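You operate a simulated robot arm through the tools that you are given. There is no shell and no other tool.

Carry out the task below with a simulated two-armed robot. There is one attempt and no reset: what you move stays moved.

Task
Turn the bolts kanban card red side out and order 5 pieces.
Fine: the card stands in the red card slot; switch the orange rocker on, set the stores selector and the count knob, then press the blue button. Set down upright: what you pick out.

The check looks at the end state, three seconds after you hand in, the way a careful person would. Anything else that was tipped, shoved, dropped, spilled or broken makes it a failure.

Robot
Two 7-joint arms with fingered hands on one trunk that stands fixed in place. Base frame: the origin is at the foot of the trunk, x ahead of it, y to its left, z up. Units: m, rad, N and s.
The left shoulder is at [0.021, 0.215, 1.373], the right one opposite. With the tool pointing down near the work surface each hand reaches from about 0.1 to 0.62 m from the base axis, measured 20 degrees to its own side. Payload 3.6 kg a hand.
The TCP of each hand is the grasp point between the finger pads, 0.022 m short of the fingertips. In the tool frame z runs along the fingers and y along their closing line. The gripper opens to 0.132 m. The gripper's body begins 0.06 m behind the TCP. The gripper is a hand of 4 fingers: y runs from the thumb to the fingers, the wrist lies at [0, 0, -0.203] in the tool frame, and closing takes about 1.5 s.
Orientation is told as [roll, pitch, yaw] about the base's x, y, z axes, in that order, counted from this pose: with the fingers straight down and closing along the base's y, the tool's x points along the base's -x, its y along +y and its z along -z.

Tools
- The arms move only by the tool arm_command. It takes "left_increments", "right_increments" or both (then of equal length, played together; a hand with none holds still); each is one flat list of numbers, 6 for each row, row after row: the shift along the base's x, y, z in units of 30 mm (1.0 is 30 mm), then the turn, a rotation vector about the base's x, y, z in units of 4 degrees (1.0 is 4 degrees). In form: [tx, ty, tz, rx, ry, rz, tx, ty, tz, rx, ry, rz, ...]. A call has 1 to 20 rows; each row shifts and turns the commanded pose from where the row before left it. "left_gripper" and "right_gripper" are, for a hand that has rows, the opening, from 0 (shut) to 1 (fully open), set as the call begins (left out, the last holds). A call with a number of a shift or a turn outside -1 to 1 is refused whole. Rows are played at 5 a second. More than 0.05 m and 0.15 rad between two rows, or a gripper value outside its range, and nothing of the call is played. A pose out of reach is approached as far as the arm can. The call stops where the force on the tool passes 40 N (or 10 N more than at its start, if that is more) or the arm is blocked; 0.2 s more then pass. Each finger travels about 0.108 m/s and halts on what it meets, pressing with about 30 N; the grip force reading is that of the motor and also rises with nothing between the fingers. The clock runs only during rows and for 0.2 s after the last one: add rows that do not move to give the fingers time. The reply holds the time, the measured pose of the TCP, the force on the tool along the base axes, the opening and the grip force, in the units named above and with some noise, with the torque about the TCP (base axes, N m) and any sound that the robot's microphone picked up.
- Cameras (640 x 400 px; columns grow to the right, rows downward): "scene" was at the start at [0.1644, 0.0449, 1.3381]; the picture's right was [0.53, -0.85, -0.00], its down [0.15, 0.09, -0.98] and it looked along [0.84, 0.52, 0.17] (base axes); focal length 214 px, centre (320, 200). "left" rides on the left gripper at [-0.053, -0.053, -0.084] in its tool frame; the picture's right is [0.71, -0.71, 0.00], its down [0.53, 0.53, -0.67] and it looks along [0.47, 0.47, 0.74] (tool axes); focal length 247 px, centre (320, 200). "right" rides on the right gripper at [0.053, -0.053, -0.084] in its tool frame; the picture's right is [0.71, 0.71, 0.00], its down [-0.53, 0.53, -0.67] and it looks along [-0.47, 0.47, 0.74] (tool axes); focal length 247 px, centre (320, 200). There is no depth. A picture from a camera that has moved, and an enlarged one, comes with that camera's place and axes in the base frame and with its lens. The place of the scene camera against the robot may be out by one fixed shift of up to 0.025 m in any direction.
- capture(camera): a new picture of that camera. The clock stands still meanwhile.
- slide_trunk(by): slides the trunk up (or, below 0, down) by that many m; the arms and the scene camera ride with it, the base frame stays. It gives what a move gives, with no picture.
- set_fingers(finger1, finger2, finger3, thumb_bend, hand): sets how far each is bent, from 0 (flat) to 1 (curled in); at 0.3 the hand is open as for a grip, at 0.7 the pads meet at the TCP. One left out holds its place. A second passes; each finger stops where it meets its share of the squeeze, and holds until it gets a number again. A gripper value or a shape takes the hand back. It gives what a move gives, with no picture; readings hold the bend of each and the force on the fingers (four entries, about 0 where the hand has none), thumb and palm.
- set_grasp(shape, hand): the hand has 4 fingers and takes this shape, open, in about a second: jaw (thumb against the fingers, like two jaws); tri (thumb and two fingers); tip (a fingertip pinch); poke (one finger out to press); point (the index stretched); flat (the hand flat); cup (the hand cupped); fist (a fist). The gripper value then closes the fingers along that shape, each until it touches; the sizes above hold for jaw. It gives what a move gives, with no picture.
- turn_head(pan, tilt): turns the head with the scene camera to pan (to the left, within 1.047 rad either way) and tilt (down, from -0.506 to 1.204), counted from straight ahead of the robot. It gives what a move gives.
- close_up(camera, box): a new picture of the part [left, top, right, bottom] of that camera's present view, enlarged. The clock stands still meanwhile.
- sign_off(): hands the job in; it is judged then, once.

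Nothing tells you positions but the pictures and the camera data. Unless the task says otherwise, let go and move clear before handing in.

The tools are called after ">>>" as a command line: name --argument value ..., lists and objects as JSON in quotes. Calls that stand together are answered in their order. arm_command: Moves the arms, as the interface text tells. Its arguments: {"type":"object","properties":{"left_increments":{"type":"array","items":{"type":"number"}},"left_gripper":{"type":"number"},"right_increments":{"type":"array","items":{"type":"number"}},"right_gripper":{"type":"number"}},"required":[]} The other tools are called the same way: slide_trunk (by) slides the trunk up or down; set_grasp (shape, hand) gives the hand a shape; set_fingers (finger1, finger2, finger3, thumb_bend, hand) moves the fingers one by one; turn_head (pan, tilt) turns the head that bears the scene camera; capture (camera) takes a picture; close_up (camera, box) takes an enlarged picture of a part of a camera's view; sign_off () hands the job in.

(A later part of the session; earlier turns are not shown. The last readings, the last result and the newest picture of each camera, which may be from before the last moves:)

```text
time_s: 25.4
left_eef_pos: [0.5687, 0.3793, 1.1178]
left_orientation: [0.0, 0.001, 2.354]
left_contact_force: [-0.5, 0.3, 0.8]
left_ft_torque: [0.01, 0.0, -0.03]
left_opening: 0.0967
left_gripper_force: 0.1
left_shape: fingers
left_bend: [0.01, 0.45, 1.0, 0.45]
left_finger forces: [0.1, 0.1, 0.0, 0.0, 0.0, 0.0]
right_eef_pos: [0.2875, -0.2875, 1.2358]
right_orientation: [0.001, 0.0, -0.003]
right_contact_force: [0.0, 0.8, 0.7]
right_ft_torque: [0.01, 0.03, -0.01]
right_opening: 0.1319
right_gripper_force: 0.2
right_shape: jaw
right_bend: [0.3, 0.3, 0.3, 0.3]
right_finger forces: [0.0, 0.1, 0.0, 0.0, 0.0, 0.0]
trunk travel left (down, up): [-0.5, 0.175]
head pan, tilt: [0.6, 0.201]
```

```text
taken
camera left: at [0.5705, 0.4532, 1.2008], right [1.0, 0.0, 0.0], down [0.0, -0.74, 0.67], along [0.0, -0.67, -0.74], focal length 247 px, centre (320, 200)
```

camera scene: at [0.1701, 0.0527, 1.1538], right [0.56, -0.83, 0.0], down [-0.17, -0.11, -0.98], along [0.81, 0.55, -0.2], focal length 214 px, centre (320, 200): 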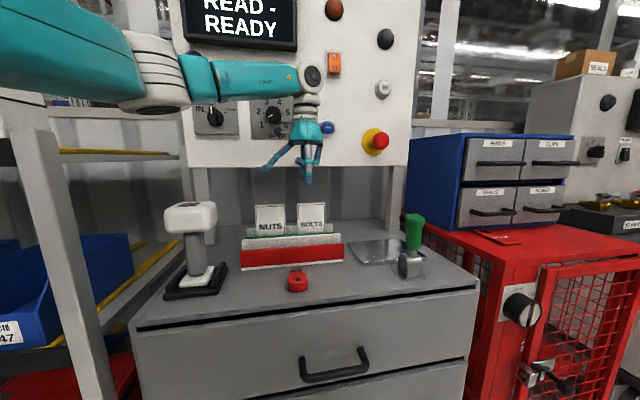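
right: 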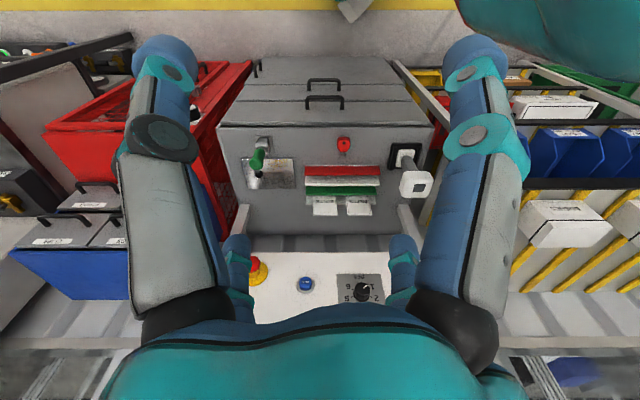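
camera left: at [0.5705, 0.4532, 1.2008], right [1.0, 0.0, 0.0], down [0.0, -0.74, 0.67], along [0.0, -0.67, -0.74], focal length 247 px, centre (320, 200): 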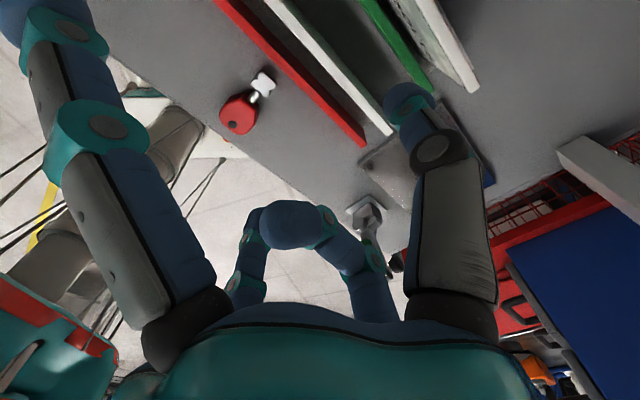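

Reach is fine there at yaw 135°. I retreat a little, turn back to yaw −45°, and then go above the BOLTS card.

>>> arm_command --left_increments '[-0.67, -1, 1, 0, 0, 0, -0.67, -1, 1, 0, 0, 0, 0, 0, 0, 0, 0, -1, 0, 0, 0, 0, 0, -1, 0, 0, 0, 0, 0, -1, 0, 0, 0, 0, 0, -1, 0, 0, 0, 0, 0, -1, 0, 0, 0, 0, 0, -1, 0, 0, 0, 0, 0, -1, 0, 0, 0, 0, 0, -1, 0, 0, 0, 0, 0, -1, 0, 0, 0, 0, 0, -1, 0, 0, 0, 0, 0, -1, 0, 0, 0, 0, 0, -1, 0, 0, 0, 0, 0, -1, 0, 0, 0, 0, 0, -1, 0, 0, 0, 0, 0, -1, 0, 0, 0, 0, 0, -1, 0, 0, 0, 0, 0, -1, 0, 0, 0, 0, 0, -1]'

>>> arm_command --left_increments '[0, 0, 0, 0, 0, -1, 0, 0, 0, 0, 0, -1, 0, 0, 0, 0, 0, -1, 0, 0, 0, 0, 0, -1, 0, 0, 0, 0, 0, -1, 0, 0, 0, 0, 0, -1, 0, 0, 0, 0, 0, -1, 0, 0, 0, 0, 0, -1, 0, 0, 0, 0, 0, -1, 0, 0, 0, 0, 0, -1, 0, 0, 0, 0, 0, -1, 0, 0, 0, 0, 0, -1, 0, 0, 0, 0, 0, -1, 0, 0, 0, 0, 0, -1, 0, 0, 0, 0, 0, -1, 0, 0, 0, 0, 0, -1, 0, 0, 0, 0, 0, -1, 0, 0, 0, 0, 0, -1, 0, 0, 0, 0, 0, -1, 0, 0, 0, 0, 0, -1]'

>>> arm_command --left_increments '[0, 0, 0, 0, 0, -1, 0, 0, 0, 0, 0, -1, 0, 0, 0, 0, 0, -1, 0, 0, 0, 0, 0, -1, 0, 0, 0, 0, 0, -1, 0, 0, 0, 0, 0, -1, 0, 0, 0, 0, 0, -0.97, 0, 0, 0, 0, 0, 0]'

>>> capture --camera "left"

>>> capture --camera "scene"

```text
time_s: 29.6
left_eef_pos: [0.5292, 0.3189, 1.1778]
left_orientation: [-0.001, 0.0, 1.095]
left_contact_force: [0.3, 0.3, 0.8]
left_ft_torque: [-0.04, 0.0, -0.01]
left_opening: 0.0969
left_gripper_force: 0.0
left_shape: fingers
left_bend: [0.01, 0.45, 1.0, 0.45]
left_finger forces: [0.2, 0.0, 0.1, 0.0, 0.1, 0.1]
right_eef_pos: [0.288, -0.2874, 1.2355]
right_orientation: [0.003, -0.001, -0.002]
right_contact_force: [0.8, -0.1, 0.3]
right_ft_torque: [0.01, 0.01, -0.01]
right_opening: 0.1319
right_gripper_force: 0.2
right_shape: jaw
right_bend: [0.3, 0.3, 0.3, 0.3]
right_finger forces: [0.1, 0.0, 0.1, 0.1, 0.1, 0.1]
trunk travel left (down, up): [-0.5, 0.175]
head pan, tilt: [0.6, 0.201]
```

```text
time_s: 33.8
left_eef_pos: [0.5304, 0.3201, 1.1776]
left_orientation: [0.0, -0.001, -0.298]
left_contact_force: [1.2, 0.9, 0.0]
left_ft_torque: [-0.01, 0.04, 0.01]
left_opening: 0.0966
left_gripper_force: 0.1
left_shape: fingers
left_bend: [0.01, 0.45, 1.0, 0.45]
left_finger forces: [0.0, 0.0, 0.0, 0.1, 0.0, 0.1]
right_eef_pos: [0.288, -0.2878, 1.2359]
right_orientation: [0.002, -0.001, -0.002]
right_contact_force: [0.4, -1.3, -0.3]
right_ft_torque: [0.02, 0.0, -0.01]
right_opening: 0.132
right_gripper_force: 0.1
right_shape: jaw
right_bend: [0.3, 0.3, 0.3, 0.3]
right_finger forces: [0.0, 0.0, 0.1, 0.1, 0.0, 0.0]
trunk travel left (down, up): [-0.5, 0.175]
head pan, tilt: [0.6, 0.201]
```

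```text
time_s: 35.6
left_eef_pos: [0.5305, 0.3201, 1.1777]
left_orientation: [-0.003, 0.001, -0.787]
left_contact_force: [0.0, 1.3, 0.5]
left_ft_torque: [-0.01, -0.01, -0.03]
left_opening: 0.0965
left_gripper_force: 0.1
left_shape: fingers
left_bend: [0.01, 0.45, 1.0, 0.45]
left_finger forces: [0.1, 0.0, 0.1, 0.0, 0.1, 0.0]
right_eef_pos: [0.2882, -0.2864, 1.2368]
right_orientation: [0.002, 0.0, -0.003]
right_contact_force: [-0.4, -0.2, -0.3]
right_ft_torque: [0.0, 0.0, 0.01]
right_opening: 0.132
right_gripper_force: 0.0
right_shape: jaw
right_bend: [0.3, 0.3, 0.3, 0.3]
right_finger forces: [0.0, 0.0, 0.1, 0.0, 0.0, 0.0]
trunk travel left (down, up): [-0.5, 0.175]
head pan, tilt: [0.6, 0.201]
```

```text
taken
camera left: at [0.5307, 0.2434, 1.2616], right [-1.0, 0.0, 0.0], down [0.0, 0.74, 0.67], along [0.0, 0.67, -0.74], focal length 247 px, centre (320, 200)
```

left: 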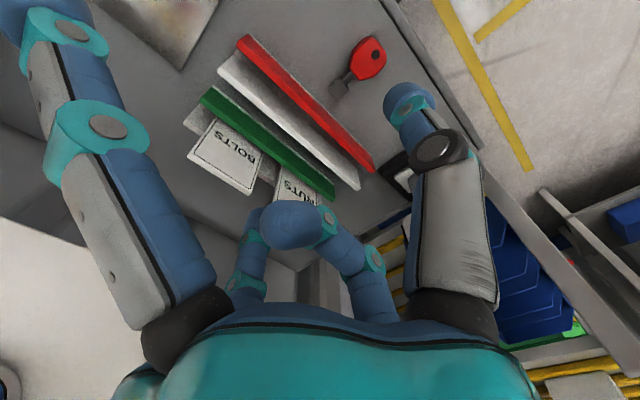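

```text
taken
camera scene: at [0.1703, 0.0528, 1.1538], right [0.56, -0.83, 0.0], down [-0.17, -0.11, -0.98], along [0.81, 0.55, -0.2], focal length 214 px, centre (320, 200)
```

scene: 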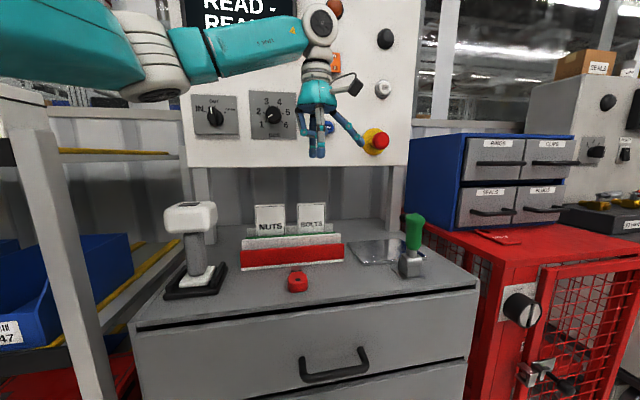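

I take a precise close-up of the BOLTS card from this left-hand viewpoint to refine its position.

>>> close_up --camera "left" --box '[160, 20, 400, 220]'

>>> close_up --camera "scene" --box '[225, 190, 365, 280]'

```text
2.00 times, centred on (280, 120) of left
camera zoom: at [0.5307, 0.2434, 1.2616], right [-1.0, 0.0, 0.0], down [0.0, 0.74, 0.67], along [0.0, 0.67, -0.74], focal length 494 px, centre (400, 360)
```

zoom: 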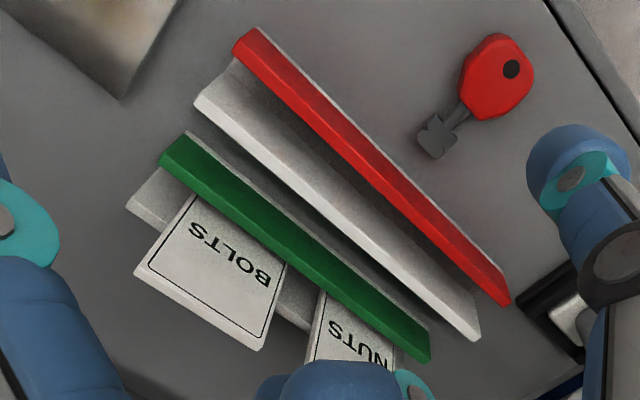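

```text
4.44 times, centred on (295, 235) of scene
camera zoom: at [0.1703, 0.0528, 1.1538], right [0.56, -0.83, 0.0], down [-0.17, -0.11, -0.98], along [0.81, 0.55, -0.2], focal length 953 px, centre (431, 44)
```

zoom: 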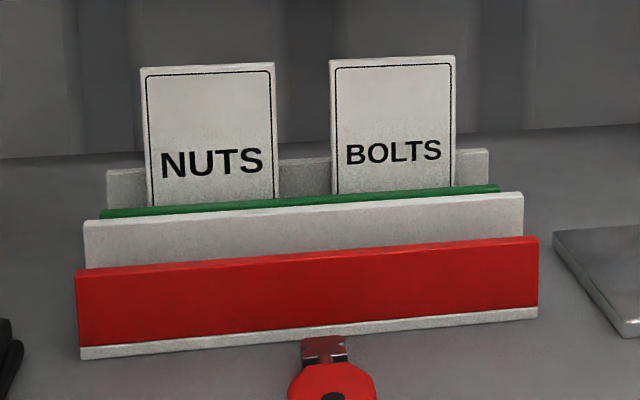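

The refined BOLTS card top centre is about (0.650, 0.420, 1.022). I move the pinch straight above it with fingertips still ~3.5 cm over the card, then check.

>>> arm_command --left_increments '[0.797, 0.667, -0.65, 0, 0, 0, 0.797, 0.667, -0.65, 0, 0, 0, 0.797, 0.667, -0.65, 0, 0, 0, 0.797, 0.667, -0.65, 0, 0, 0, 0.797, 0.667, -0.65, 0, 0, 0, 0, 0, 0, 0, 0, 0]'

>>> capture --camera "left"

>>> capture --camera "scene"

>>> close_up --camera "scene" --box '[225, 110, 385, 250]'

```text
time_s: 37.0
left_eef_pos: [0.6293, 0.413, 1.0799]
left_orientation: [-0.001, 0.002, -0.786]
left_contact_force: [-0.3, -0.3, -0.5]
left_ft_torque: [0.04, 0.02, 0.0]
left_opening: 0.0966
left_gripper_force: 0.1
left_shape: fingers
left_bend: [0.01, 0.45, 1.0, 0.45]
left_finger forces: [0.0, 0.0, 0.1, 0.0, 0.0, 0.1]
left hand out of reach, approached as far as the arm can: row 5
right_eef_pos: [0.2886, -0.2867, 1.2352]
right_orientation: [0.002, 0.001, -0.002]
right_contact_force: [0.7, 0.0, 0.3]
right_ft_torque: [0.01, 0.0, -0.02]
right_opening: 0.1319
right_gripper_force: 0.1
right_shape: jaw
right_bend: [0.3, 0.3, 0.3, 0.3]
right_finger forces: [0.0, 0.0, 0.0, 0.0, 0.0, 0.1]
trunk travel left (down, up): [-0.5, 0.175]
head pan, tilt: [0.6, 0.201]
```

```text
taken
camera left: at [0.6295, 0.3377, 1.1637], right [-1.0, 0.0, 0.0], down [0.0, 0.74, 0.67], along [0.0, 0.67, -0.74], focal length 247 px, centre (320, 200)
```

left: 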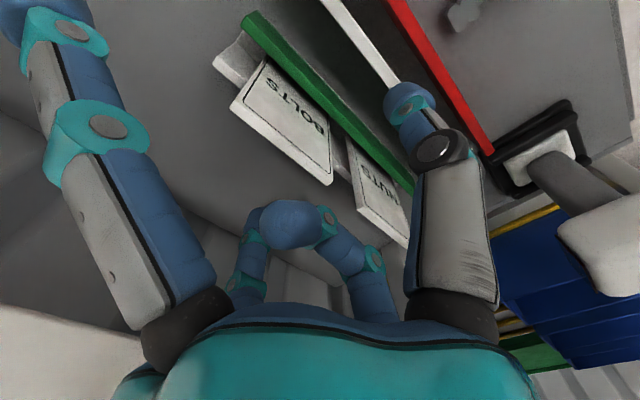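

```text
taken
camera scene: at [0.1704, 0.0521, 1.1538], right [0.56, -0.83, 0.0], down [-0.17, -0.11, -0.98], along [0.81, 0.55, -0.2], focal length 214 px, centre (320, 200)
```

scene: 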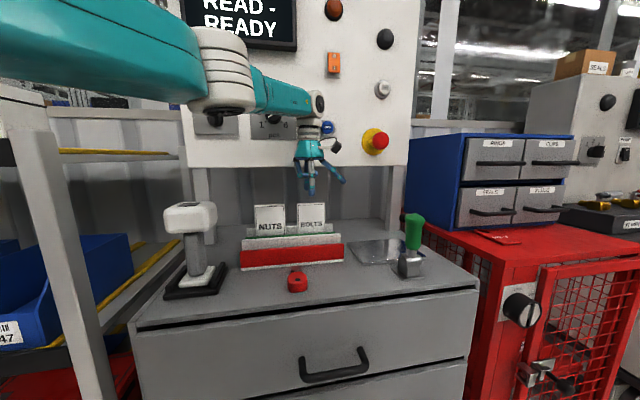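

```text
2.86 times, centred on (305, 180) of scene
camera zoom: at [0.1704, 0.0521, 1.1538], right [0.56, -0.83, 0.0], down [-0.17, -0.11, -0.98], along [0.81, 0.55, -0.2], focal length 613 px, centre (363, 257)
```

zoom: 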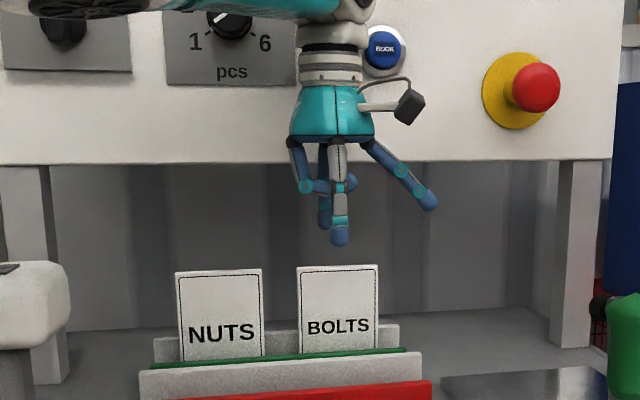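

The straight-down pose is just out of reach (stopped ~2 cm short), so I lean the hand about 10° with the wrist toward me, which shortens the reach and clears the panel; the pinch still straddles the card.

>>> arm_command --left_increments '[0, 0, 0, 0.6, -0.6, 0, 0, 0, 0, 0.6, -0.6, 0, 0, 0, 0, 0.6, -0.6, 0, 0, 0, 0, 0, 0, 0]'

>>> close_up --camera "scene" --box '[225, 110, 385, 250]'

>>> capture --camera "left"

```text
time_s: 38.0
left_eef_pos: [0.6301, 0.4149, 1.0796]
left_orientation: [0.176, 0.001, -0.787]
left_contact_force: [0.4, -0.4, -0.6]
left_ft_torque: [-0.05, -0.02, 0.01]
left_opening: 0.0966
left_gripper_force: 0.1
left_shape: fingers
left_bend: [0.01, 0.45, 1.0, 0.45]
left_finger forces: [0.0, 0.0, 0.0, 0.0, 0.0, 0.1]
right_eef_pos: [0.2892, -0.2875, 1.2354]
right_orientation: [0.001, 0.0, -0.002]
right_contact_force: [0.3, -0.6, -0.4]
right_ft_torque: [0.02, 0.0, -0.01]
right_opening: 0.1319
right_gripper_force: 0.1
right_shape: jaw
right_bend: [0.3, 0.3, 0.3, 0.3]
right_finger forces: [0.0, 0.1, 0.1, 0.0, 0.1, 0.0]
trunk travel left (down, up): [-0.5, 0.175]
head pan, tilt: [0.6, 0.201]
```

```text
2.86 times, centred on (305, 180) of scene
camera zoom: at [0.1706, 0.0526, 1.1537], right [0.56, -0.83, 0.0], down [-0.17, -0.11, -0.98], along [0.81, 0.55, -0.2], focal length 613 px, centre (363, 257)
```

zoom: 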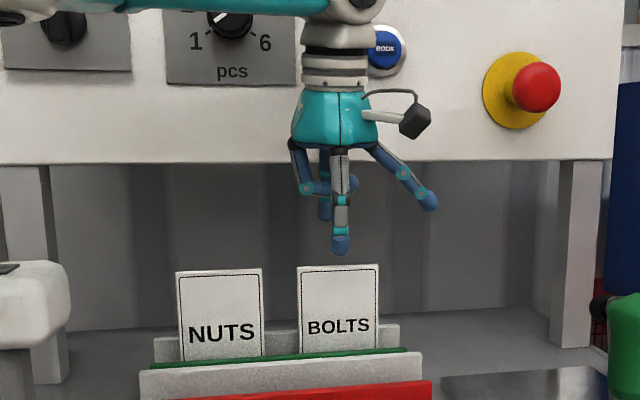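

```text
taken
camera left: at [0.6204, 0.3278, 1.1525], right [-0.99, 0.01, -0.12], down [-0.09, 0.65, 0.75], along [0.09, 0.76, -0.65], focal length 247 px, centre (320, 200)
```

left: 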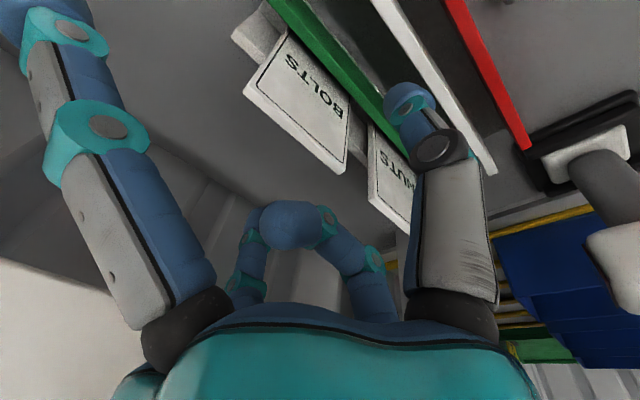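

The commanded pose was clipped, so I'm at (0.630, 0.415, 1.080) with a 10° lean. I take a close-up from here to pin down the card's top corners.

>>> close_up --camera "left" --box '[210, 0, 450, 200]'

```text
2.00 times, centred on (330, 100) of left
camera zoom: at [0.6204, 0.3278, 1.1525], right [-0.99, 0.01, -0.12], down [-0.09, 0.65, 0.75], along [0.09, 0.76, -0.65], focal length 494 px, centre (300, 400)
```

zoom: 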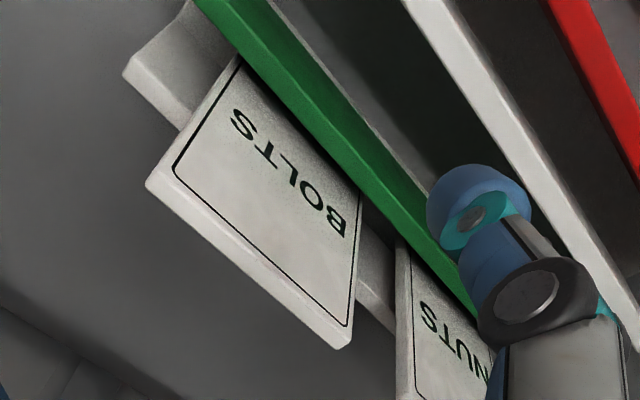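

Card top centre refined to about (0.650, 0.421, 1.018). I shift over it and come down until the fingertips are just about level with its top, then check.

>>> arm_command --left_increments '[0.66, 0.2, 0, 0, 0, 0, 0, 0, -0.5, 0, 0, 0, 0, 0, -0.5, 0, 0, 0, 0, 0, 0, 0, 0, 0]'

>>> capture --camera "left"

>>> close_up --camera "scene" --box '[225, 110, 385, 250]'

```text
time_s: 39.0
left_eef_pos: [0.6489, 0.4202, 1.0497]
left_orientation: [0.177, 0.001, -0.785]
left_contact_force: [-0.6, 0.2, -0.2]
left_ft_torque: [0.01, -0.01, 0.0]
left_opening: 0.0966
left_gripper_force: 0.1
left_shape: fingers
left_bend: [0.01, 0.45, 1.0, 0.45]
left_finger forces: [0.1, 0.1, 0.0, 0.0, 0.0, 0.0]
right_eef_pos: [0.2888, -0.2858, 1.2359]
right_orientation: [0.002, 0.001, -0.002]
right_contact_force: [0.1, -0.3, 0.3]
right_ft_torque: [0.0, -0.01, 0.02]
right_opening: 0.1319
right_gripper_force: 0.1
right_shape: jaw
right_bend: [0.3, 0.3, 0.3, 0.3]
right_finger forces: [0.0, 0.0, 0.1, 0.0, 0.1, 0.0]
trunk travel left (down, up): [-0.5, 0.175]
head pan, tilt: [0.6, 0.201]
```

```text
taken
camera left: at [0.6395, 0.3346, 1.1219], right [-0.99, 0.01, -0.12], down [-0.09, 0.66, 0.75], along [0.09, 0.76, -0.65], focal length 247 px, centre (320, 200)
```

left: 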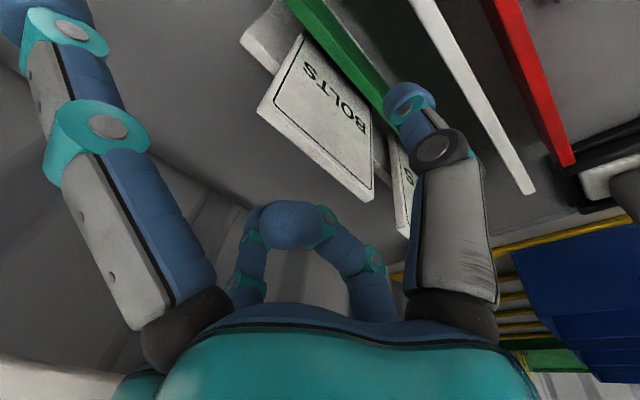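

```text
2.86 times, centred on (305, 180) of scene
camera zoom: at [0.1702, 0.0531, 1.1538], right [0.56, -0.83, 0.0], down [-0.17, -0.11, -0.98], along [0.81, 0.55, -0.2], focal length 613 px, centre (363, 257)
```

zoom: 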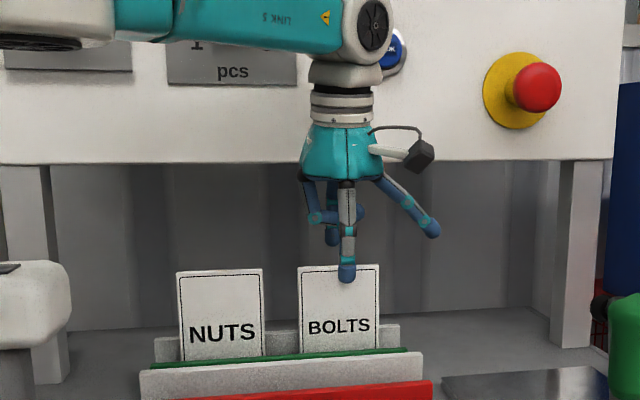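

The thumb is in front of the BOLTS card and centred. I lower about 4 cm so the pads straddle the card's top.

>>> arm_command --left_increments '[0, 0, -0.45, 0, 0, 0, 0, 0, -0.45, 0, 0, 0, 0, 0, -0.4, 0, 0, 0, 0, 0, 0, 0, 0, 0]'

>>> capture --camera "left"

>>> close_up --camera "scene" --box '[225, 130, 385, 250]'

```text
time_s: 40.0
left_eef_pos: [0.6482, 0.4195, 1.0093]
left_orientation: [0.177, 0.0, -0.786]
left_contact_force: [0.6, 0.2, -0.1]
left_ft_torque: [-0.05, -0.03, -0.01]
left_opening: 0.0968
left_gripper_force: 0.1
left_shape: fingers
left_bend: [0.01, 0.45, 1.0, 0.45]
left_finger forces: [0.0, 0.0, 0.1, 0.0, 0.1, 0.0]
right_eef_pos: [0.2877, -0.2872, 1.2356]
right_orientation: [0.0, -0.001, -0.002]
right_contact_force: [-0.8, 0.0, 0.0]
right_ft_torque: [0.0, 0.01, 0.0]
right_opening: 0.1319
right_gripper_force: 0.0
right_shape: jaw
right_bend: [0.3, 0.3, 0.3, 0.3]
right_finger forces: [0.0, 0.0, 0.0, 0.1, 0.0, 0.0]
trunk travel left (down, up): [-0.5, 0.175]
head pan, tilt: [0.6, 0.201]
```

```text
taken
camera left: at [0.6394, 0.3337, 1.0823], right [-0.99, 0.01, -0.12], down [-0.09, 0.65, 0.75], along [0.09, 0.76, -0.65], focal length 247 px, centre (320, 200)
```

left: 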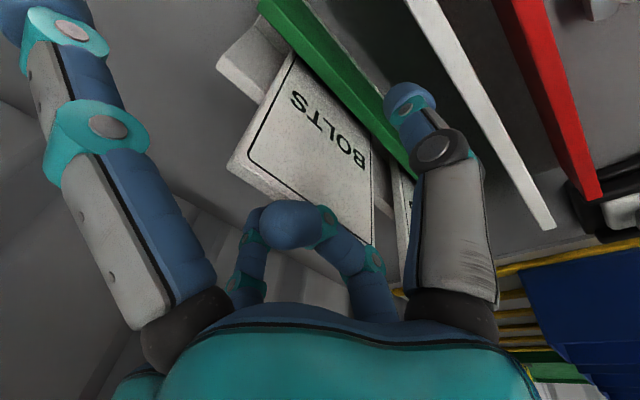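

```text
3.33 times, centred on (305, 190) of scene
camera zoom: at [0.1703, 0.0528, 1.1538], right [0.56, -0.83, 0.0], down [-0.17, -0.11, -0.98], along [0.81, 0.55, -0.2], focal length 715 px, centre (370, 233)
```

zoom: 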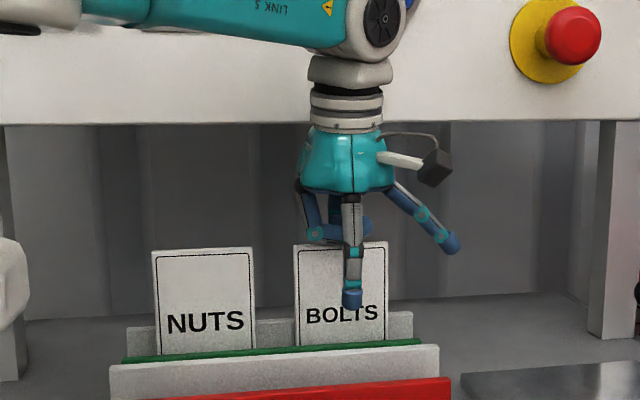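

No contact, thumb in front and finger2 behind the card. I close the thumb and finger2 onto it.

>>> set_fingers --hand "left" --finger2 0.8 --thumb_bend 0.8

>>> capture --camera "left"

>>> close_up --camera "scene" --box '[225, 130, 385, 250]'

```text
time_s: 41.0
left_eef_pos: [0.6481, 0.4194, 1.0103]
left_orientation: [0.177, 0.0, -0.787]
left_contact_force: [-0.2, 0.2, 0.6]
left_ft_torque: [0.0, 0.01, -0.03]
left_opening: 0.0843
left_gripper_force: 10.0
left_shape: fingers
left_bend: [0.01, 0.73, 1.0, 0.73]
left_finger forces: [0.1, 9.9, 0.5, 0.1, 9.7, 0.1]
right_eef_pos: [0.2877, -0.287, 1.2358]
right_orientation: [0.002, 0.0, -0.001]
right_contact_force: [-0.4, 0.5, 0.5]
right_ft_torque: [0.02, -0.01, -0.01]
right_opening: 0.1323
right_gripper_force: 0.0
right_shape: jaw
right_bend: [0.3, 0.3, 0.3, 0.3]
right_finger forces: [0.0, 0.1, 0.0, 0.1, 0.1, 0.1]
trunk travel left (down, up): [-0.5, 0.175]
head pan, tilt: [0.6, 0.201]
```

```text
taken
camera left: at [0.6396, 0.3339, 1.0824], right [-0.99, 0.01, -0.12], down [-0.09, 0.66, 0.75], along [0.09, 0.76, -0.65], focal length 247 px, centre (320, 200)
```

left: 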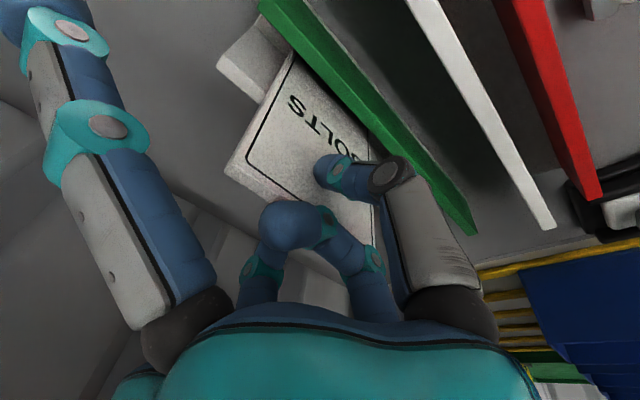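

```text
3.33 times, centred on (305, 190) of scene
camera zoom: at [0.1705, 0.0529, 1.1537], right [0.56, -0.83, 0.0], down [-0.17, -0.11, -0.98], along [0.81, 0.55, -0.2], focal length 715 px, centre (370, 233)
```

zoom: 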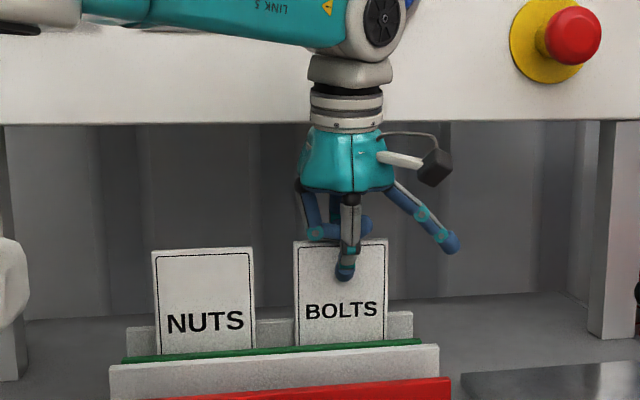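

Both pads grip with ~10 N. I lift straight up slowly and check that the card comes along.

>>> arm_command --left_increments '[0, 0, 0.3, 0, 0, 0, 0, 0, 0.3, 0, 0, 0, 0, 0, 0.4, 0, 0, 0, 0, 0, 0, 0, 0, 0]'

>>> close_up --camera "scene" --box '[225, 130, 385, 250]'

```text
time_s: 42.0
left_eef_pos: [0.6489, 0.4197, 1.0395]
left_orientation: [0.175, 0.0, -0.784]
left_contact_force: [0.1, 0.0, -0.2]
left_ft_torque: [0.0, -0.03, -0.01]
left_opening: 0.0843
left_gripper_force: 10.7
left_shape: fingers
left_bend: [0.01, 0.73, 1.0, 0.73]
left_finger forces: [0.0, 10.0, 0.6, 0.1, 9.8, 0.1]
right_eef_pos: [0.2877, -0.286, 1.2363]
right_orientation: [0.003, 0.0, -0.002]
right_contact_force: [-0.7, -0.7, 0.4]
right_ft_torque: [0.04, 0.04, 0.03]
right_opening: 0.1322
right_gripper_force: 0.1
right_shape: jaw
right_bend: [0.3, 0.3, 0.3, 0.3]
right_finger forces: [0.0, 0.0, 0.1, 0.0, 0.0, 0.0]
trunk travel left (down, up): [-0.5, 0.175]
head pan, tilt: [0.6, 0.201]
```

```text
3.33 times, centred on (305, 190) of scene
camera zoom: at [0.1706, 0.053, 1.1537], right [0.56, -0.83, 0.0], down [-0.17, -0.11, -0.98], along [0.81, 0.55, -0.2], focal length 715 px, centre (370, 233)
```

zoom: 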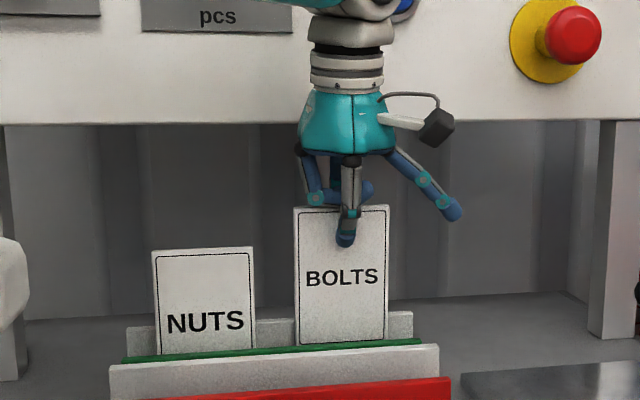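

The card is coming up with the hand. I continue lifting vertically until its bottom is clear of the rack.

>>> arm_command --left_increments '[0, 0, 0.5, 0, 0, 0, 0, 0, 0.5, 0, 0, 0, 0, 0, 0.5, 0, 0, 0, 0, 0, 0, 0, 0, 0]'

>>> close_up --camera "scene" --box '[225, 110, 385, 250]'

>>> capture --camera "left"

```text
time_s: 43.0
left_eef_pos: [0.65, 0.4193, 1.0837]
left_orientation: [0.176, 0.001, -0.784]
left_contact_force: [-0.5, 0.0, -0.8]
left_ft_torque: [0.01, 0.0, -0.02]
left_opening: 0.0842
left_gripper_force: 10.4
left_shape: fingers
left_bend: [0.01, 0.73, 1.0, 0.73]
left_finger forces: [0.1, 10.0, 0.6, 0.0, 9.8, 0.1]
right_eef_pos: [0.2883, -0.2862, 1.2352]
right_orientation: [0.002, -0.001, -0.002]
right_contact_force: [-0.3, 0.4, 0.4]
right_ft_torque: [0.03, 0.01, -0.02]
right_opening: 0.1323
right_gripper_force: 0.2
right_shape: jaw
right_bend: [0.3, 0.3, 0.3, 0.3]
right_finger forces: [0.1, 0.0, 0.0, 0.0, 0.0, 0.0]
trunk travel left (down, up): [-0.5, 0.175]
head pan, tilt: [0.6, 0.201]
```

```text
2.86 times, centred on (305, 180) of scene
camera zoom: at [0.1706, 0.053, 1.1537], right [0.56, -0.83, 0.0], down [-0.17, -0.11, -0.98], along [0.81, 0.55, -0.2], focal length 613 px, centre (363, 257)
```

zoom: 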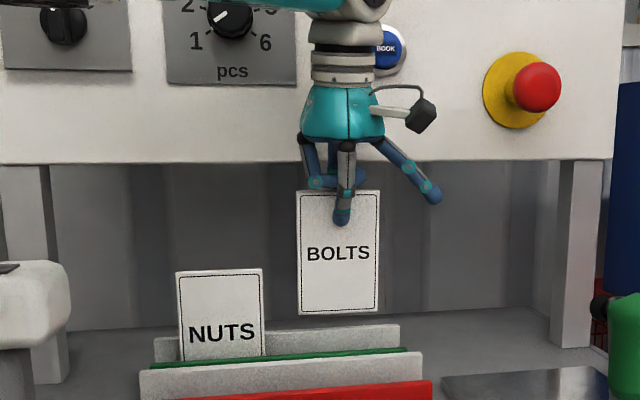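

```text
taken
camera left: at [0.6408, 0.334, 1.1572], right [-0.99, 0.01, -0.12], down [-0.09, 0.66, 0.75], along [0.09, 0.76, -0.65], focal length 247 px, centre (320, 200)
```

left: 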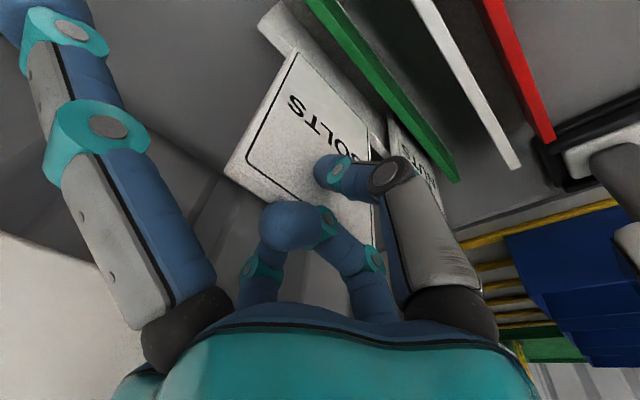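

The card is fully out of the rack. I raise it a bit and retreat toward me, removing the lean, so I can turn it around in free space.

>>> arm_command --left_increments '[-0.2, -0.2, 0.8, 0, 0, 0, -0.8, -0.8, 0.6, 0, 0, 0, -1, -1, 0.6, -0.6, 0.6, 0, -1, -1, 0.5, -0.6, 0.6, 0, -1, -1, 0, -0.6, 0.6, 0, 0, 0, 0, 0, 0, 0]'

>>> capture --camera "scene"

>>> capture --camera "left"

```text
time_s: 44.4
left_eef_pos: [0.5279, 0.3004, 1.1625]
left_orientation: [-0.002, -0.001, -0.786]
left_contact_force: [0.3, -0.2, 0.2]
left_ft_torque: [-0.03, 0.01, 0.02]
left_opening: 0.0845
left_gripper_force: 10.2
left_shape: fingers
left_bend: [0.01, 0.73, 1.0, 0.73]
left_finger forces: [0.0, 10.0, 0.4, 0.0, 9.7, 0.0]
right_eef_pos: [0.2871, -0.2869, 1.2356]
right_orientation: [0.002, 0.0, -0.003]
right_contact_force: [0.6, -0.3, 0.6]
right_ft_torque: [0.02, 0.01, 0.0]
right_opening: 0.1318
right_gripper_force: 0.0
right_shape: jaw
right_bend: [0.3, 0.3, 0.3, 0.3]
right_finger forces: [0.1, 0.0, 0.0, 0.1, 0.0, 0.0]
trunk travel left (down, up): [-0.5, 0.175]
head pan, tilt: [0.6, 0.201]
```

```text
taken
camera scene: at [0.1706, 0.0529, 1.1537], right [0.56, -0.83, 0.0], down [-0.17, -0.11, -0.98], along [0.81, 0.55, -0.2], focal length 214 px, centre (320, 200)
```

scene: 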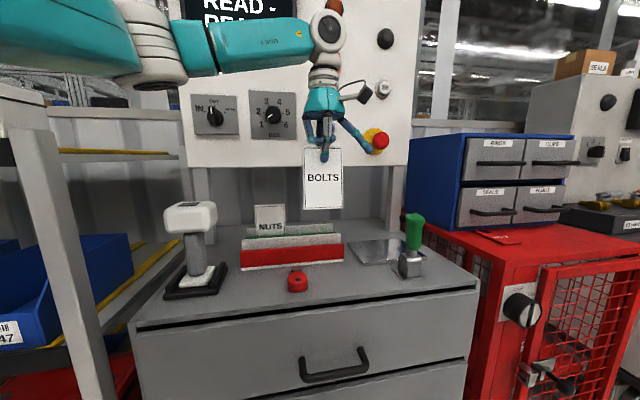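

```text
taken
camera left: at [0.53, 0.2247, 1.2464], right [-1.0, 0.0, 0.0], down [0.0, 0.74, 0.67], along [0.0, 0.67, -0.74], focal length 247 px, centre (320, 200)
```

left: 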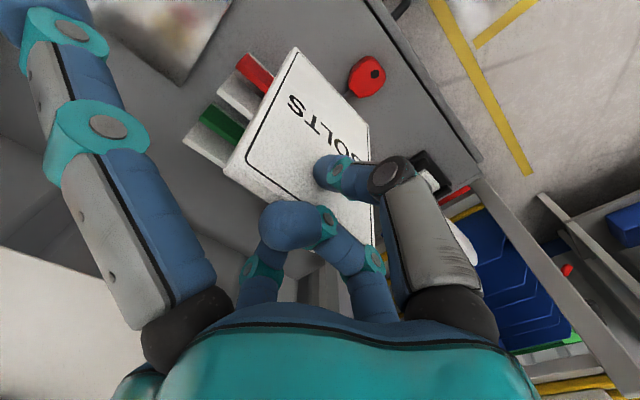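

The card is held cleanly. I turn the hand by +180° in three moves to bring its back side forward.

>>> arm_command --left_increments '[0, 0, 0, 0, 0, 1, 0, 0, 0, 0, 0, 1, 0, 0, 0, 0, 0, 1, 0, 0, 0, 0, 0, 1, 0, 0, 0, 0, 0, 1, 0, 0, 0, 0, 0, 1, 0, 0, 0, 0, 0, 1, 0, 0, 0, 0, 0, 1, 0, 0, 0, 0, 0, 1, 0, 0, 0, 0, 0, 1, 0, 0, 0, 0, 0, 1, 0, 0, 0, 0, 0, 1, 0, 0, 0, 0, 0, 1, 0, 0, 0, 0, 0, 1, 0, 0, 0, 0, 0, 1, 0, 0, 0, 0, 0, 1, 0, 0, 0, 0, 0, 1, 0, 0, 0, 0, 0, 1, 0, 0, 0, 0, 0, 1, 0, 0, 0, 0, 0, 1]'

>>> arm_command --left_increments '[0, 0, 0, 0, 0, 1, 0, 0, 0, 0, 0, 1, 0, 0, 0, 0, 0, 1, 0, 0, 0, 0, 0, 1, 0, 0, 0, 0, 0, 1, 0, 0, 0, 0, 0, 1, 0, 0, 0, 0, 0, 1, 0, 0, 0, 0, 0, 1, 0, 0, 0, 0, 0, 1, 0, 0, 0, 0, 0, 1, 0, 0, 0, 0, 0, 1, 0, 0, 0, 0, 0, 1, 0, 0, 0, 0, 0, 1, 0, 0, 0, 0, 0, 1, 0, 0, 0, 0, 0, 1, 0, 0, 0, 0, 0, 1, 0, 0, 0, 0, 0, 1, 0, 0, 0, 0, 0, 1, 0, 0, 0, 0, 0, 1, 0, 0, 0, 0, 0, 1]'

>>> arm_command --left_increments '[0, 0, 0, 0, 0, 1, 0, 0, 0, 0, 0, 1, 0, 0, 0, 0, 0, 1, 0, 0, 0, 0, 0, 1, 0, 0, 0, 0, 0, 1, 0, 0, 0, 0, 0, 0]'

>>> capture --camera "scene"

>>> close_up --camera "scene" --box '[235, 100, 405, 280]'

>>> capture --camera "left"

```text
time_s: 48.6
left_eef_pos: [0.5287, 0.3005, 1.1611]
left_orientation: [0.0, 0.001, 0.611]
left_contact_force: [-0.4, 0.3, -0.2]
left_ft_torque: [-0.02, -0.01, -0.02]
left_opening: 0.0842
left_gripper_force: 9.9
left_shape: fingers
left_bend: [0.01, 0.73, 1.0, 0.73]
left_finger forces: [0.1, 10.0, 0.4, 0.0, 9.8, 0.1]
right_eef_pos: [0.2883, -0.2865, 1.2366]
right_orientation: [0.004, 0.003, -0.002]
right_contact_force: [-0.8, -0.2, 0.3]
right_ft_torque: [0.01, -0.01, 0.01]
right_opening: 0.132
right_gripper_force: 0.0
right_shape: jaw
right_bend: [0.3, 0.3, 0.3, 0.3]
right_finger forces: [0.1, 0.0, 0.1, 0.1, 0.1, 0.1]
trunk travel left (down, up): [-0.5, 0.175]
head pan, tilt: [0.6, 0.201]
```

```text
time_s: 52.8
left_eef_pos: [0.5306, 0.3001, 1.1606]
left_orientation: [0.0, 0.001, 2.008]
left_contact_force: [-0.3, 0.1, -0.5]
left_ft_torque: [0.0, -0.01, -0.02]
left_opening: 0.0843
left_gripper_force: 9.5
left_shape: fingers
left_bend: [0.01, 0.73, 1.0, 0.73]
left_finger forces: [0.0, 10.0, 0.4, 0.1, 9.8, 0.1]
right_eef_pos: [0.2878, -0.2854, 1.2361]
right_orientation: [0.002, 0.0, -0.001]
right_contact_force: [-0.2, 0.0, 0.5]
right_ft_torque: [0.02, -0.03, 0.0]
right_opening: 0.1318
right_gripper_force: 0.1
right_shape: jaw
right_bend: [0.3, 0.3, 0.3, 0.3]
right_finger forces: [0.0, 0.1, 0.0, 0.1, 0.0, 0.1]
trunk travel left (down, up): [-0.5, 0.175]
head pan, tilt: [0.6, 0.201]
```

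```text
time_s: 54.2
left_eef_pos: [0.5289, 0.2991, 1.1605]
left_orientation: [-0.001, 0.002, 2.356]
left_contact_force: [0.0, -0.6, -0.8]
left_ft_torque: [-0.02, 0.0, 0.01]
left_opening: 0.0843
left_gripper_force: 10.2
left_shape: fingers
left_bend: [0.01, 0.73, 1.0, 0.73]
left_finger forces: [0.0, 10.0, 0.4, 0.1, 9.8, 0.0]
right_eef_pos: [0.2895, -0.2868, 1.236]
right_orientation: [0.002, 0.001, -0.001]
right_contact_force: [-0.5, 0.6, 0.5]
right_ft_torque: [0.01, 0.02, -0.02]
right_opening: 0.1319
right_gripper_force: 0.3
right_shape: jaw
right_bend: [0.3, 0.3, 0.3, 0.3]
right_finger forces: [0.0, 0.1, 0.0, 0.1, 0.0, 0.1]
trunk travel left (down, up): [-0.5, 0.175]
head pan, tilt: [0.6, 0.201]
```

```text
taken
camera scene: at [0.1704, 0.0529, 1.1538], right [0.56, -0.83, 0.0], down [-0.17, -0.11, -0.98], along [0.81, 0.55, -0.2], focal length 214 px, centre (320, 200)
```

scene: 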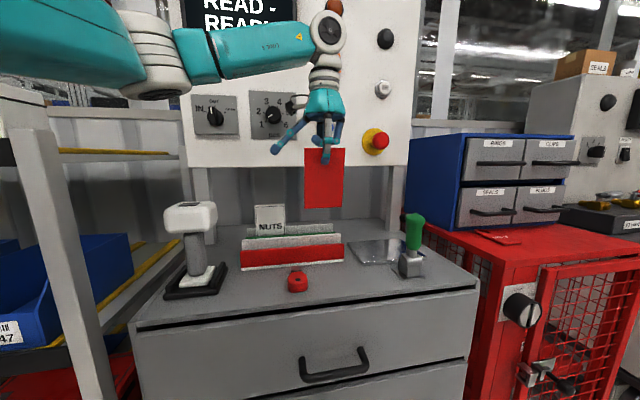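

```text
2.22 times, centred on (320, 190) of scene
camera zoom: at [0.1704, 0.0529, 1.1538], right [0.56, -0.83, 0.0], down [-0.17, -0.11, -0.98], along [0.81, 0.55, -0.2], focal length 477 px, centre (320, 222)
```

zoom: 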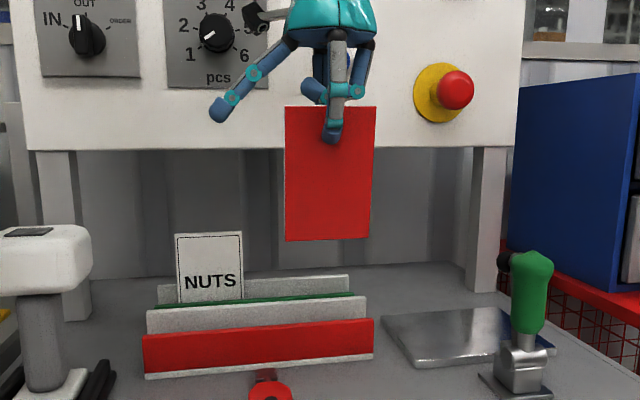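

```text
taken
camera left: at [0.5296, 0.3744, 1.2441], right [1.0, 0.0, 0.0], down [0.0, -0.74, 0.67], along [0.0, -0.67, -0.74], focal length 247 px, centre (320, 200)
```

left: 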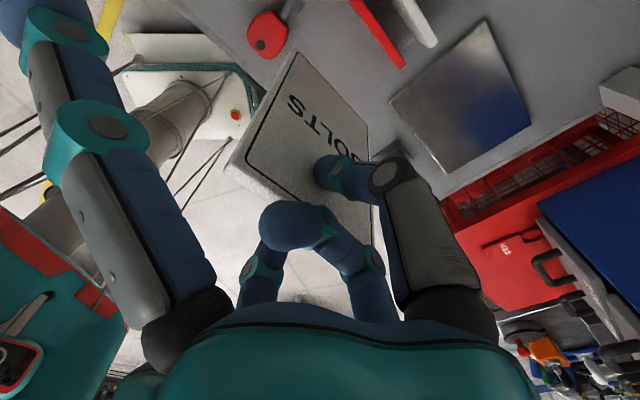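

The red side now faces me. The card hangs ~9° off the tool axis, so I lean the hand ~10° toward the panel to make the card vertical, and move it above the red slot with its bottom still above the rack.

>>> arm_command --left_increments '[0, 0, 0, -0.58, 0.58, 0, 0, 0, 0, -0.58, 0.58, 0, 0, 0, 0, -0.58, 0.58, 0, 0.4, 0.91, -0.6, 0, 0, 0, 0.4, 0.91, -0.6, 0, 0, 0, 0.4, 0.91, -0.6, 0, 0, 0, 0, 0, 0, 0, 0, 0]'

>>> capture --camera "scene"

>>> close_up --camera "scene" --box '[225, 150, 375, 280]'

>>> capture --camera "left"

```text
time_s: 55.8
left_eef_pos: [0.5638, 0.3823, 1.1065]
left_orientation: [0.171, 0.001, 2.354]
left_contact_force: [-0.1, -0.1, -0.4]
left_ft_torque: [0.01, -0.01, -0.02]
left_opening: 0.0842
left_gripper_force: 10.7
left_shape: fingers
left_bend: [0.01, 0.73, 1.0, 0.73]
left_finger forces: [0.1, 10.0, 0.3, 0.1, 9.9, 0.1]
right_eef_pos: [0.2876, -0.2876, 1.2356]
right_orientation: [0.002, -0.001, -0.003]
right_contact_force: [0.0, -0.1, 0.0]
right_ft_torque: [0.01, -0.02, -0.02]
right_opening: 0.1319
right_gripper_force: 0.0
right_shape: jaw
right_bend: [0.3, 0.3, 0.3, 0.3]
right_finger forces: [0.0, 0.1, 0.1, 0.1, 0.0, 0.0]
trunk travel left (down, up): [-0.5, 0.175]
head pan, tilt: [0.6, 0.201]
```

```text
taken
camera scene: at [0.1701, 0.0526, 1.1538], right [0.56, -0.83, 0.0], down [-0.17, -0.11, -0.98], along [0.81, 0.55, -0.2], focal length 214 px, centre (320, 200)
```

scene: 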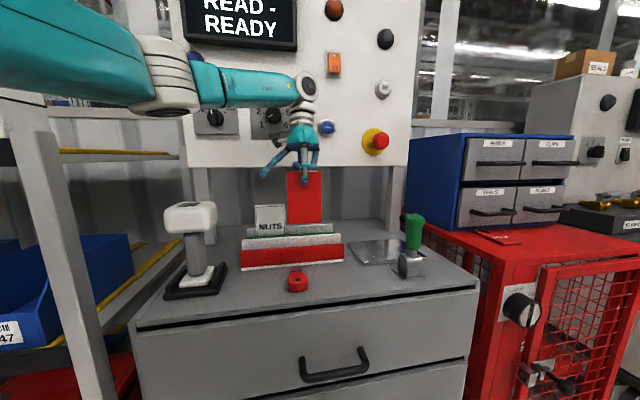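

```text
3.08 times, centred on (300, 215) of scene
camera zoom: at [0.1701, 0.0526, 1.1538], right [0.56, -0.83, 0.0], down [-0.17, -0.11, -0.98], along [0.81, 0.55, -0.2], focal length 660 px, centre (382, 154)
```

zoom: 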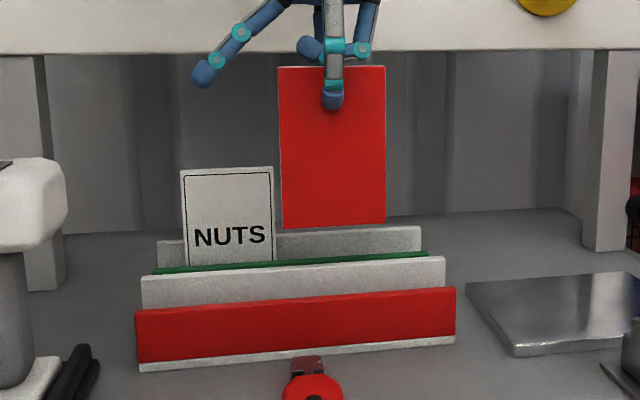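

```text
taken
camera left: at [0.5748, 0.4672, 1.1797], right [0.99, -0.01, -0.12], down [0.09, -0.66, 0.75], along [-0.09, -0.75, -0.65], focal length 247 px, centre (320, 200)
```

left: 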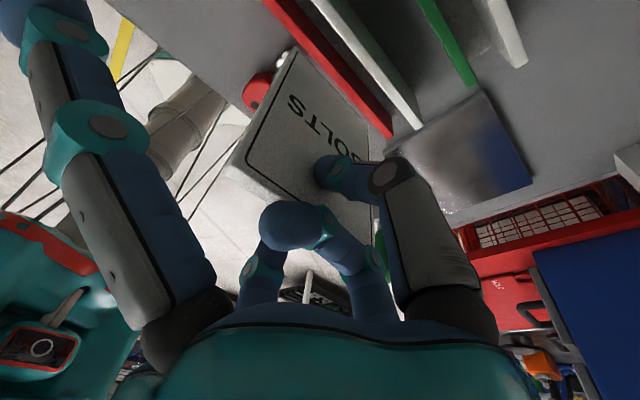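

The card is vertical and red side out above the rack. I take a close-up from the left camera to align it with the red slot.

>>> close_up --camera "left" --box '[220, 0, 540, 200]'

```text
2.00 times, centred on (380, 100) of left
camera zoom: at [0.5748, 0.4672, 1.1797], right [0.99, -0.01, -0.12], down [0.09, -0.66, 0.75], along [-0.09, -0.75, -0.65], focal length 494 px, centre (200, 400)
```

zoom: 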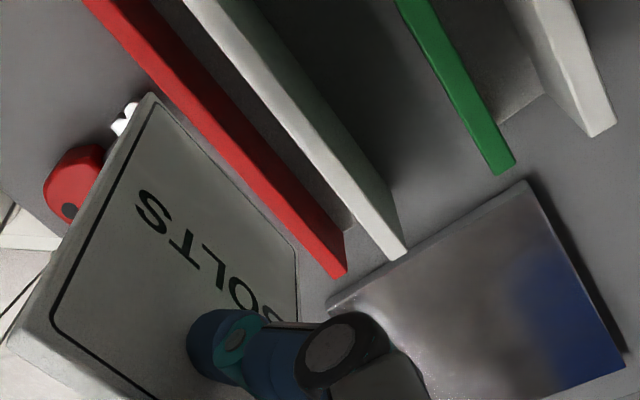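

The card bottom sits at n≈0.668 with the red slot spanning about 0.658–0.685, so I nudge it 3 mm back and lower it until the bottom is at the slot mouth, then check.

>>> arm_command --left_increments '[0.08, 0.08, 0, 0, 0, 0, 0, 0, -0.6, 0, 0, 0, 0, 0, -0.6, 0, 0, 0, 0, 0, -0.2, 0, 0, 0, 0, 0, 0, 0, 0, 0]'

>>> close_up --camera "left" --box '[220, 0, 540, 200]'

>>> close_up --camera "scene" --box '[225, 160, 375, 280]'

```text
time_s: 57.0
left_eef_pos: [0.5671, 0.3858, 1.0649]
left_orientation: [0.172, 0.0, 2.357]
left_contact_force: [-0.5, 0.3, -0.5]
left_ft_torque: [0.01, 0.02, 0.0]
left_opening: 0.0842
left_gripper_force: 10.7
left_shape: fingers
left_bend: [0.01, 0.73, 1.0, 0.73]
left_finger forces: [0.1, 10.1, 0.4, 0.0, 10.1, 0.0]
right_eef_pos: [0.2892, -0.2866, 1.2355]
right_orientation: [0.001, -0.001, -0.002]
right_contact_force: [0.2, -0.5, 0.2]
right_ft_torque: [-0.03, 0.03, 0.02]
right_opening: 0.1318
right_gripper_force: 0.0
right_shape: jaw
right_bend: [0.3, 0.3, 0.3, 0.3]
right_finger forces: [0.0, 0.0, 0.1, 0.1, 0.0, 0.0]
trunk travel left (down, up): [-0.5, 0.175]
head pan, tilt: [0.6, 0.201]
```

```text
2.00 times, centred on (380, 100) of left
camera zoom: at [0.5781, 0.4692, 1.1374], right [0.99, -0.01, -0.12], down [0.09, -0.66, 0.75], along [-0.09, -0.75, -0.65], focal length 494 px, centre (200, 400)
```

zoom: 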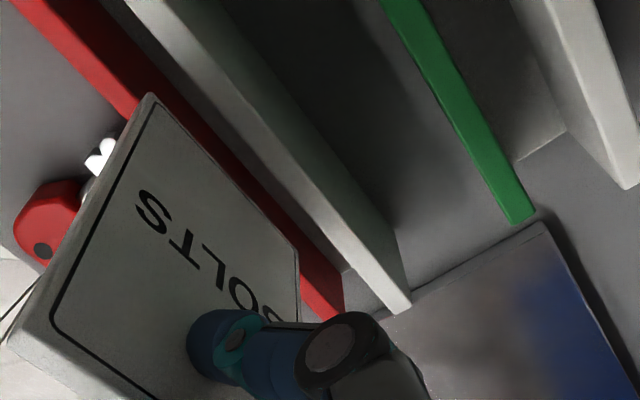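

```text
3.33 times, centred on (300, 220) of scene
camera zoom: at [0.1704, 0.0528, 1.1538], right [0.56, -0.83, 0.0], down [-0.17, -0.11, -0.98], along [0.81, 0.55, -0.2], focal length 715 px, centre (387, 133)
```

zoom: 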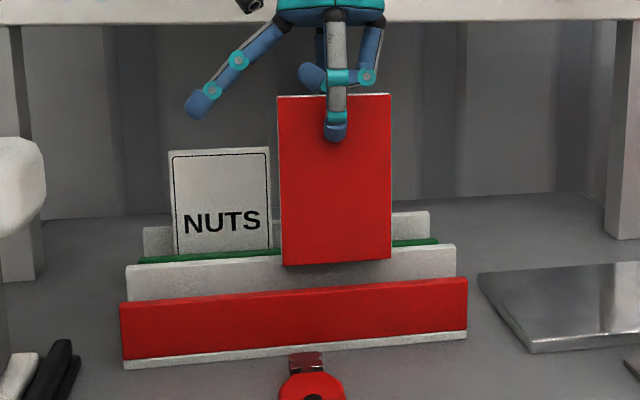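

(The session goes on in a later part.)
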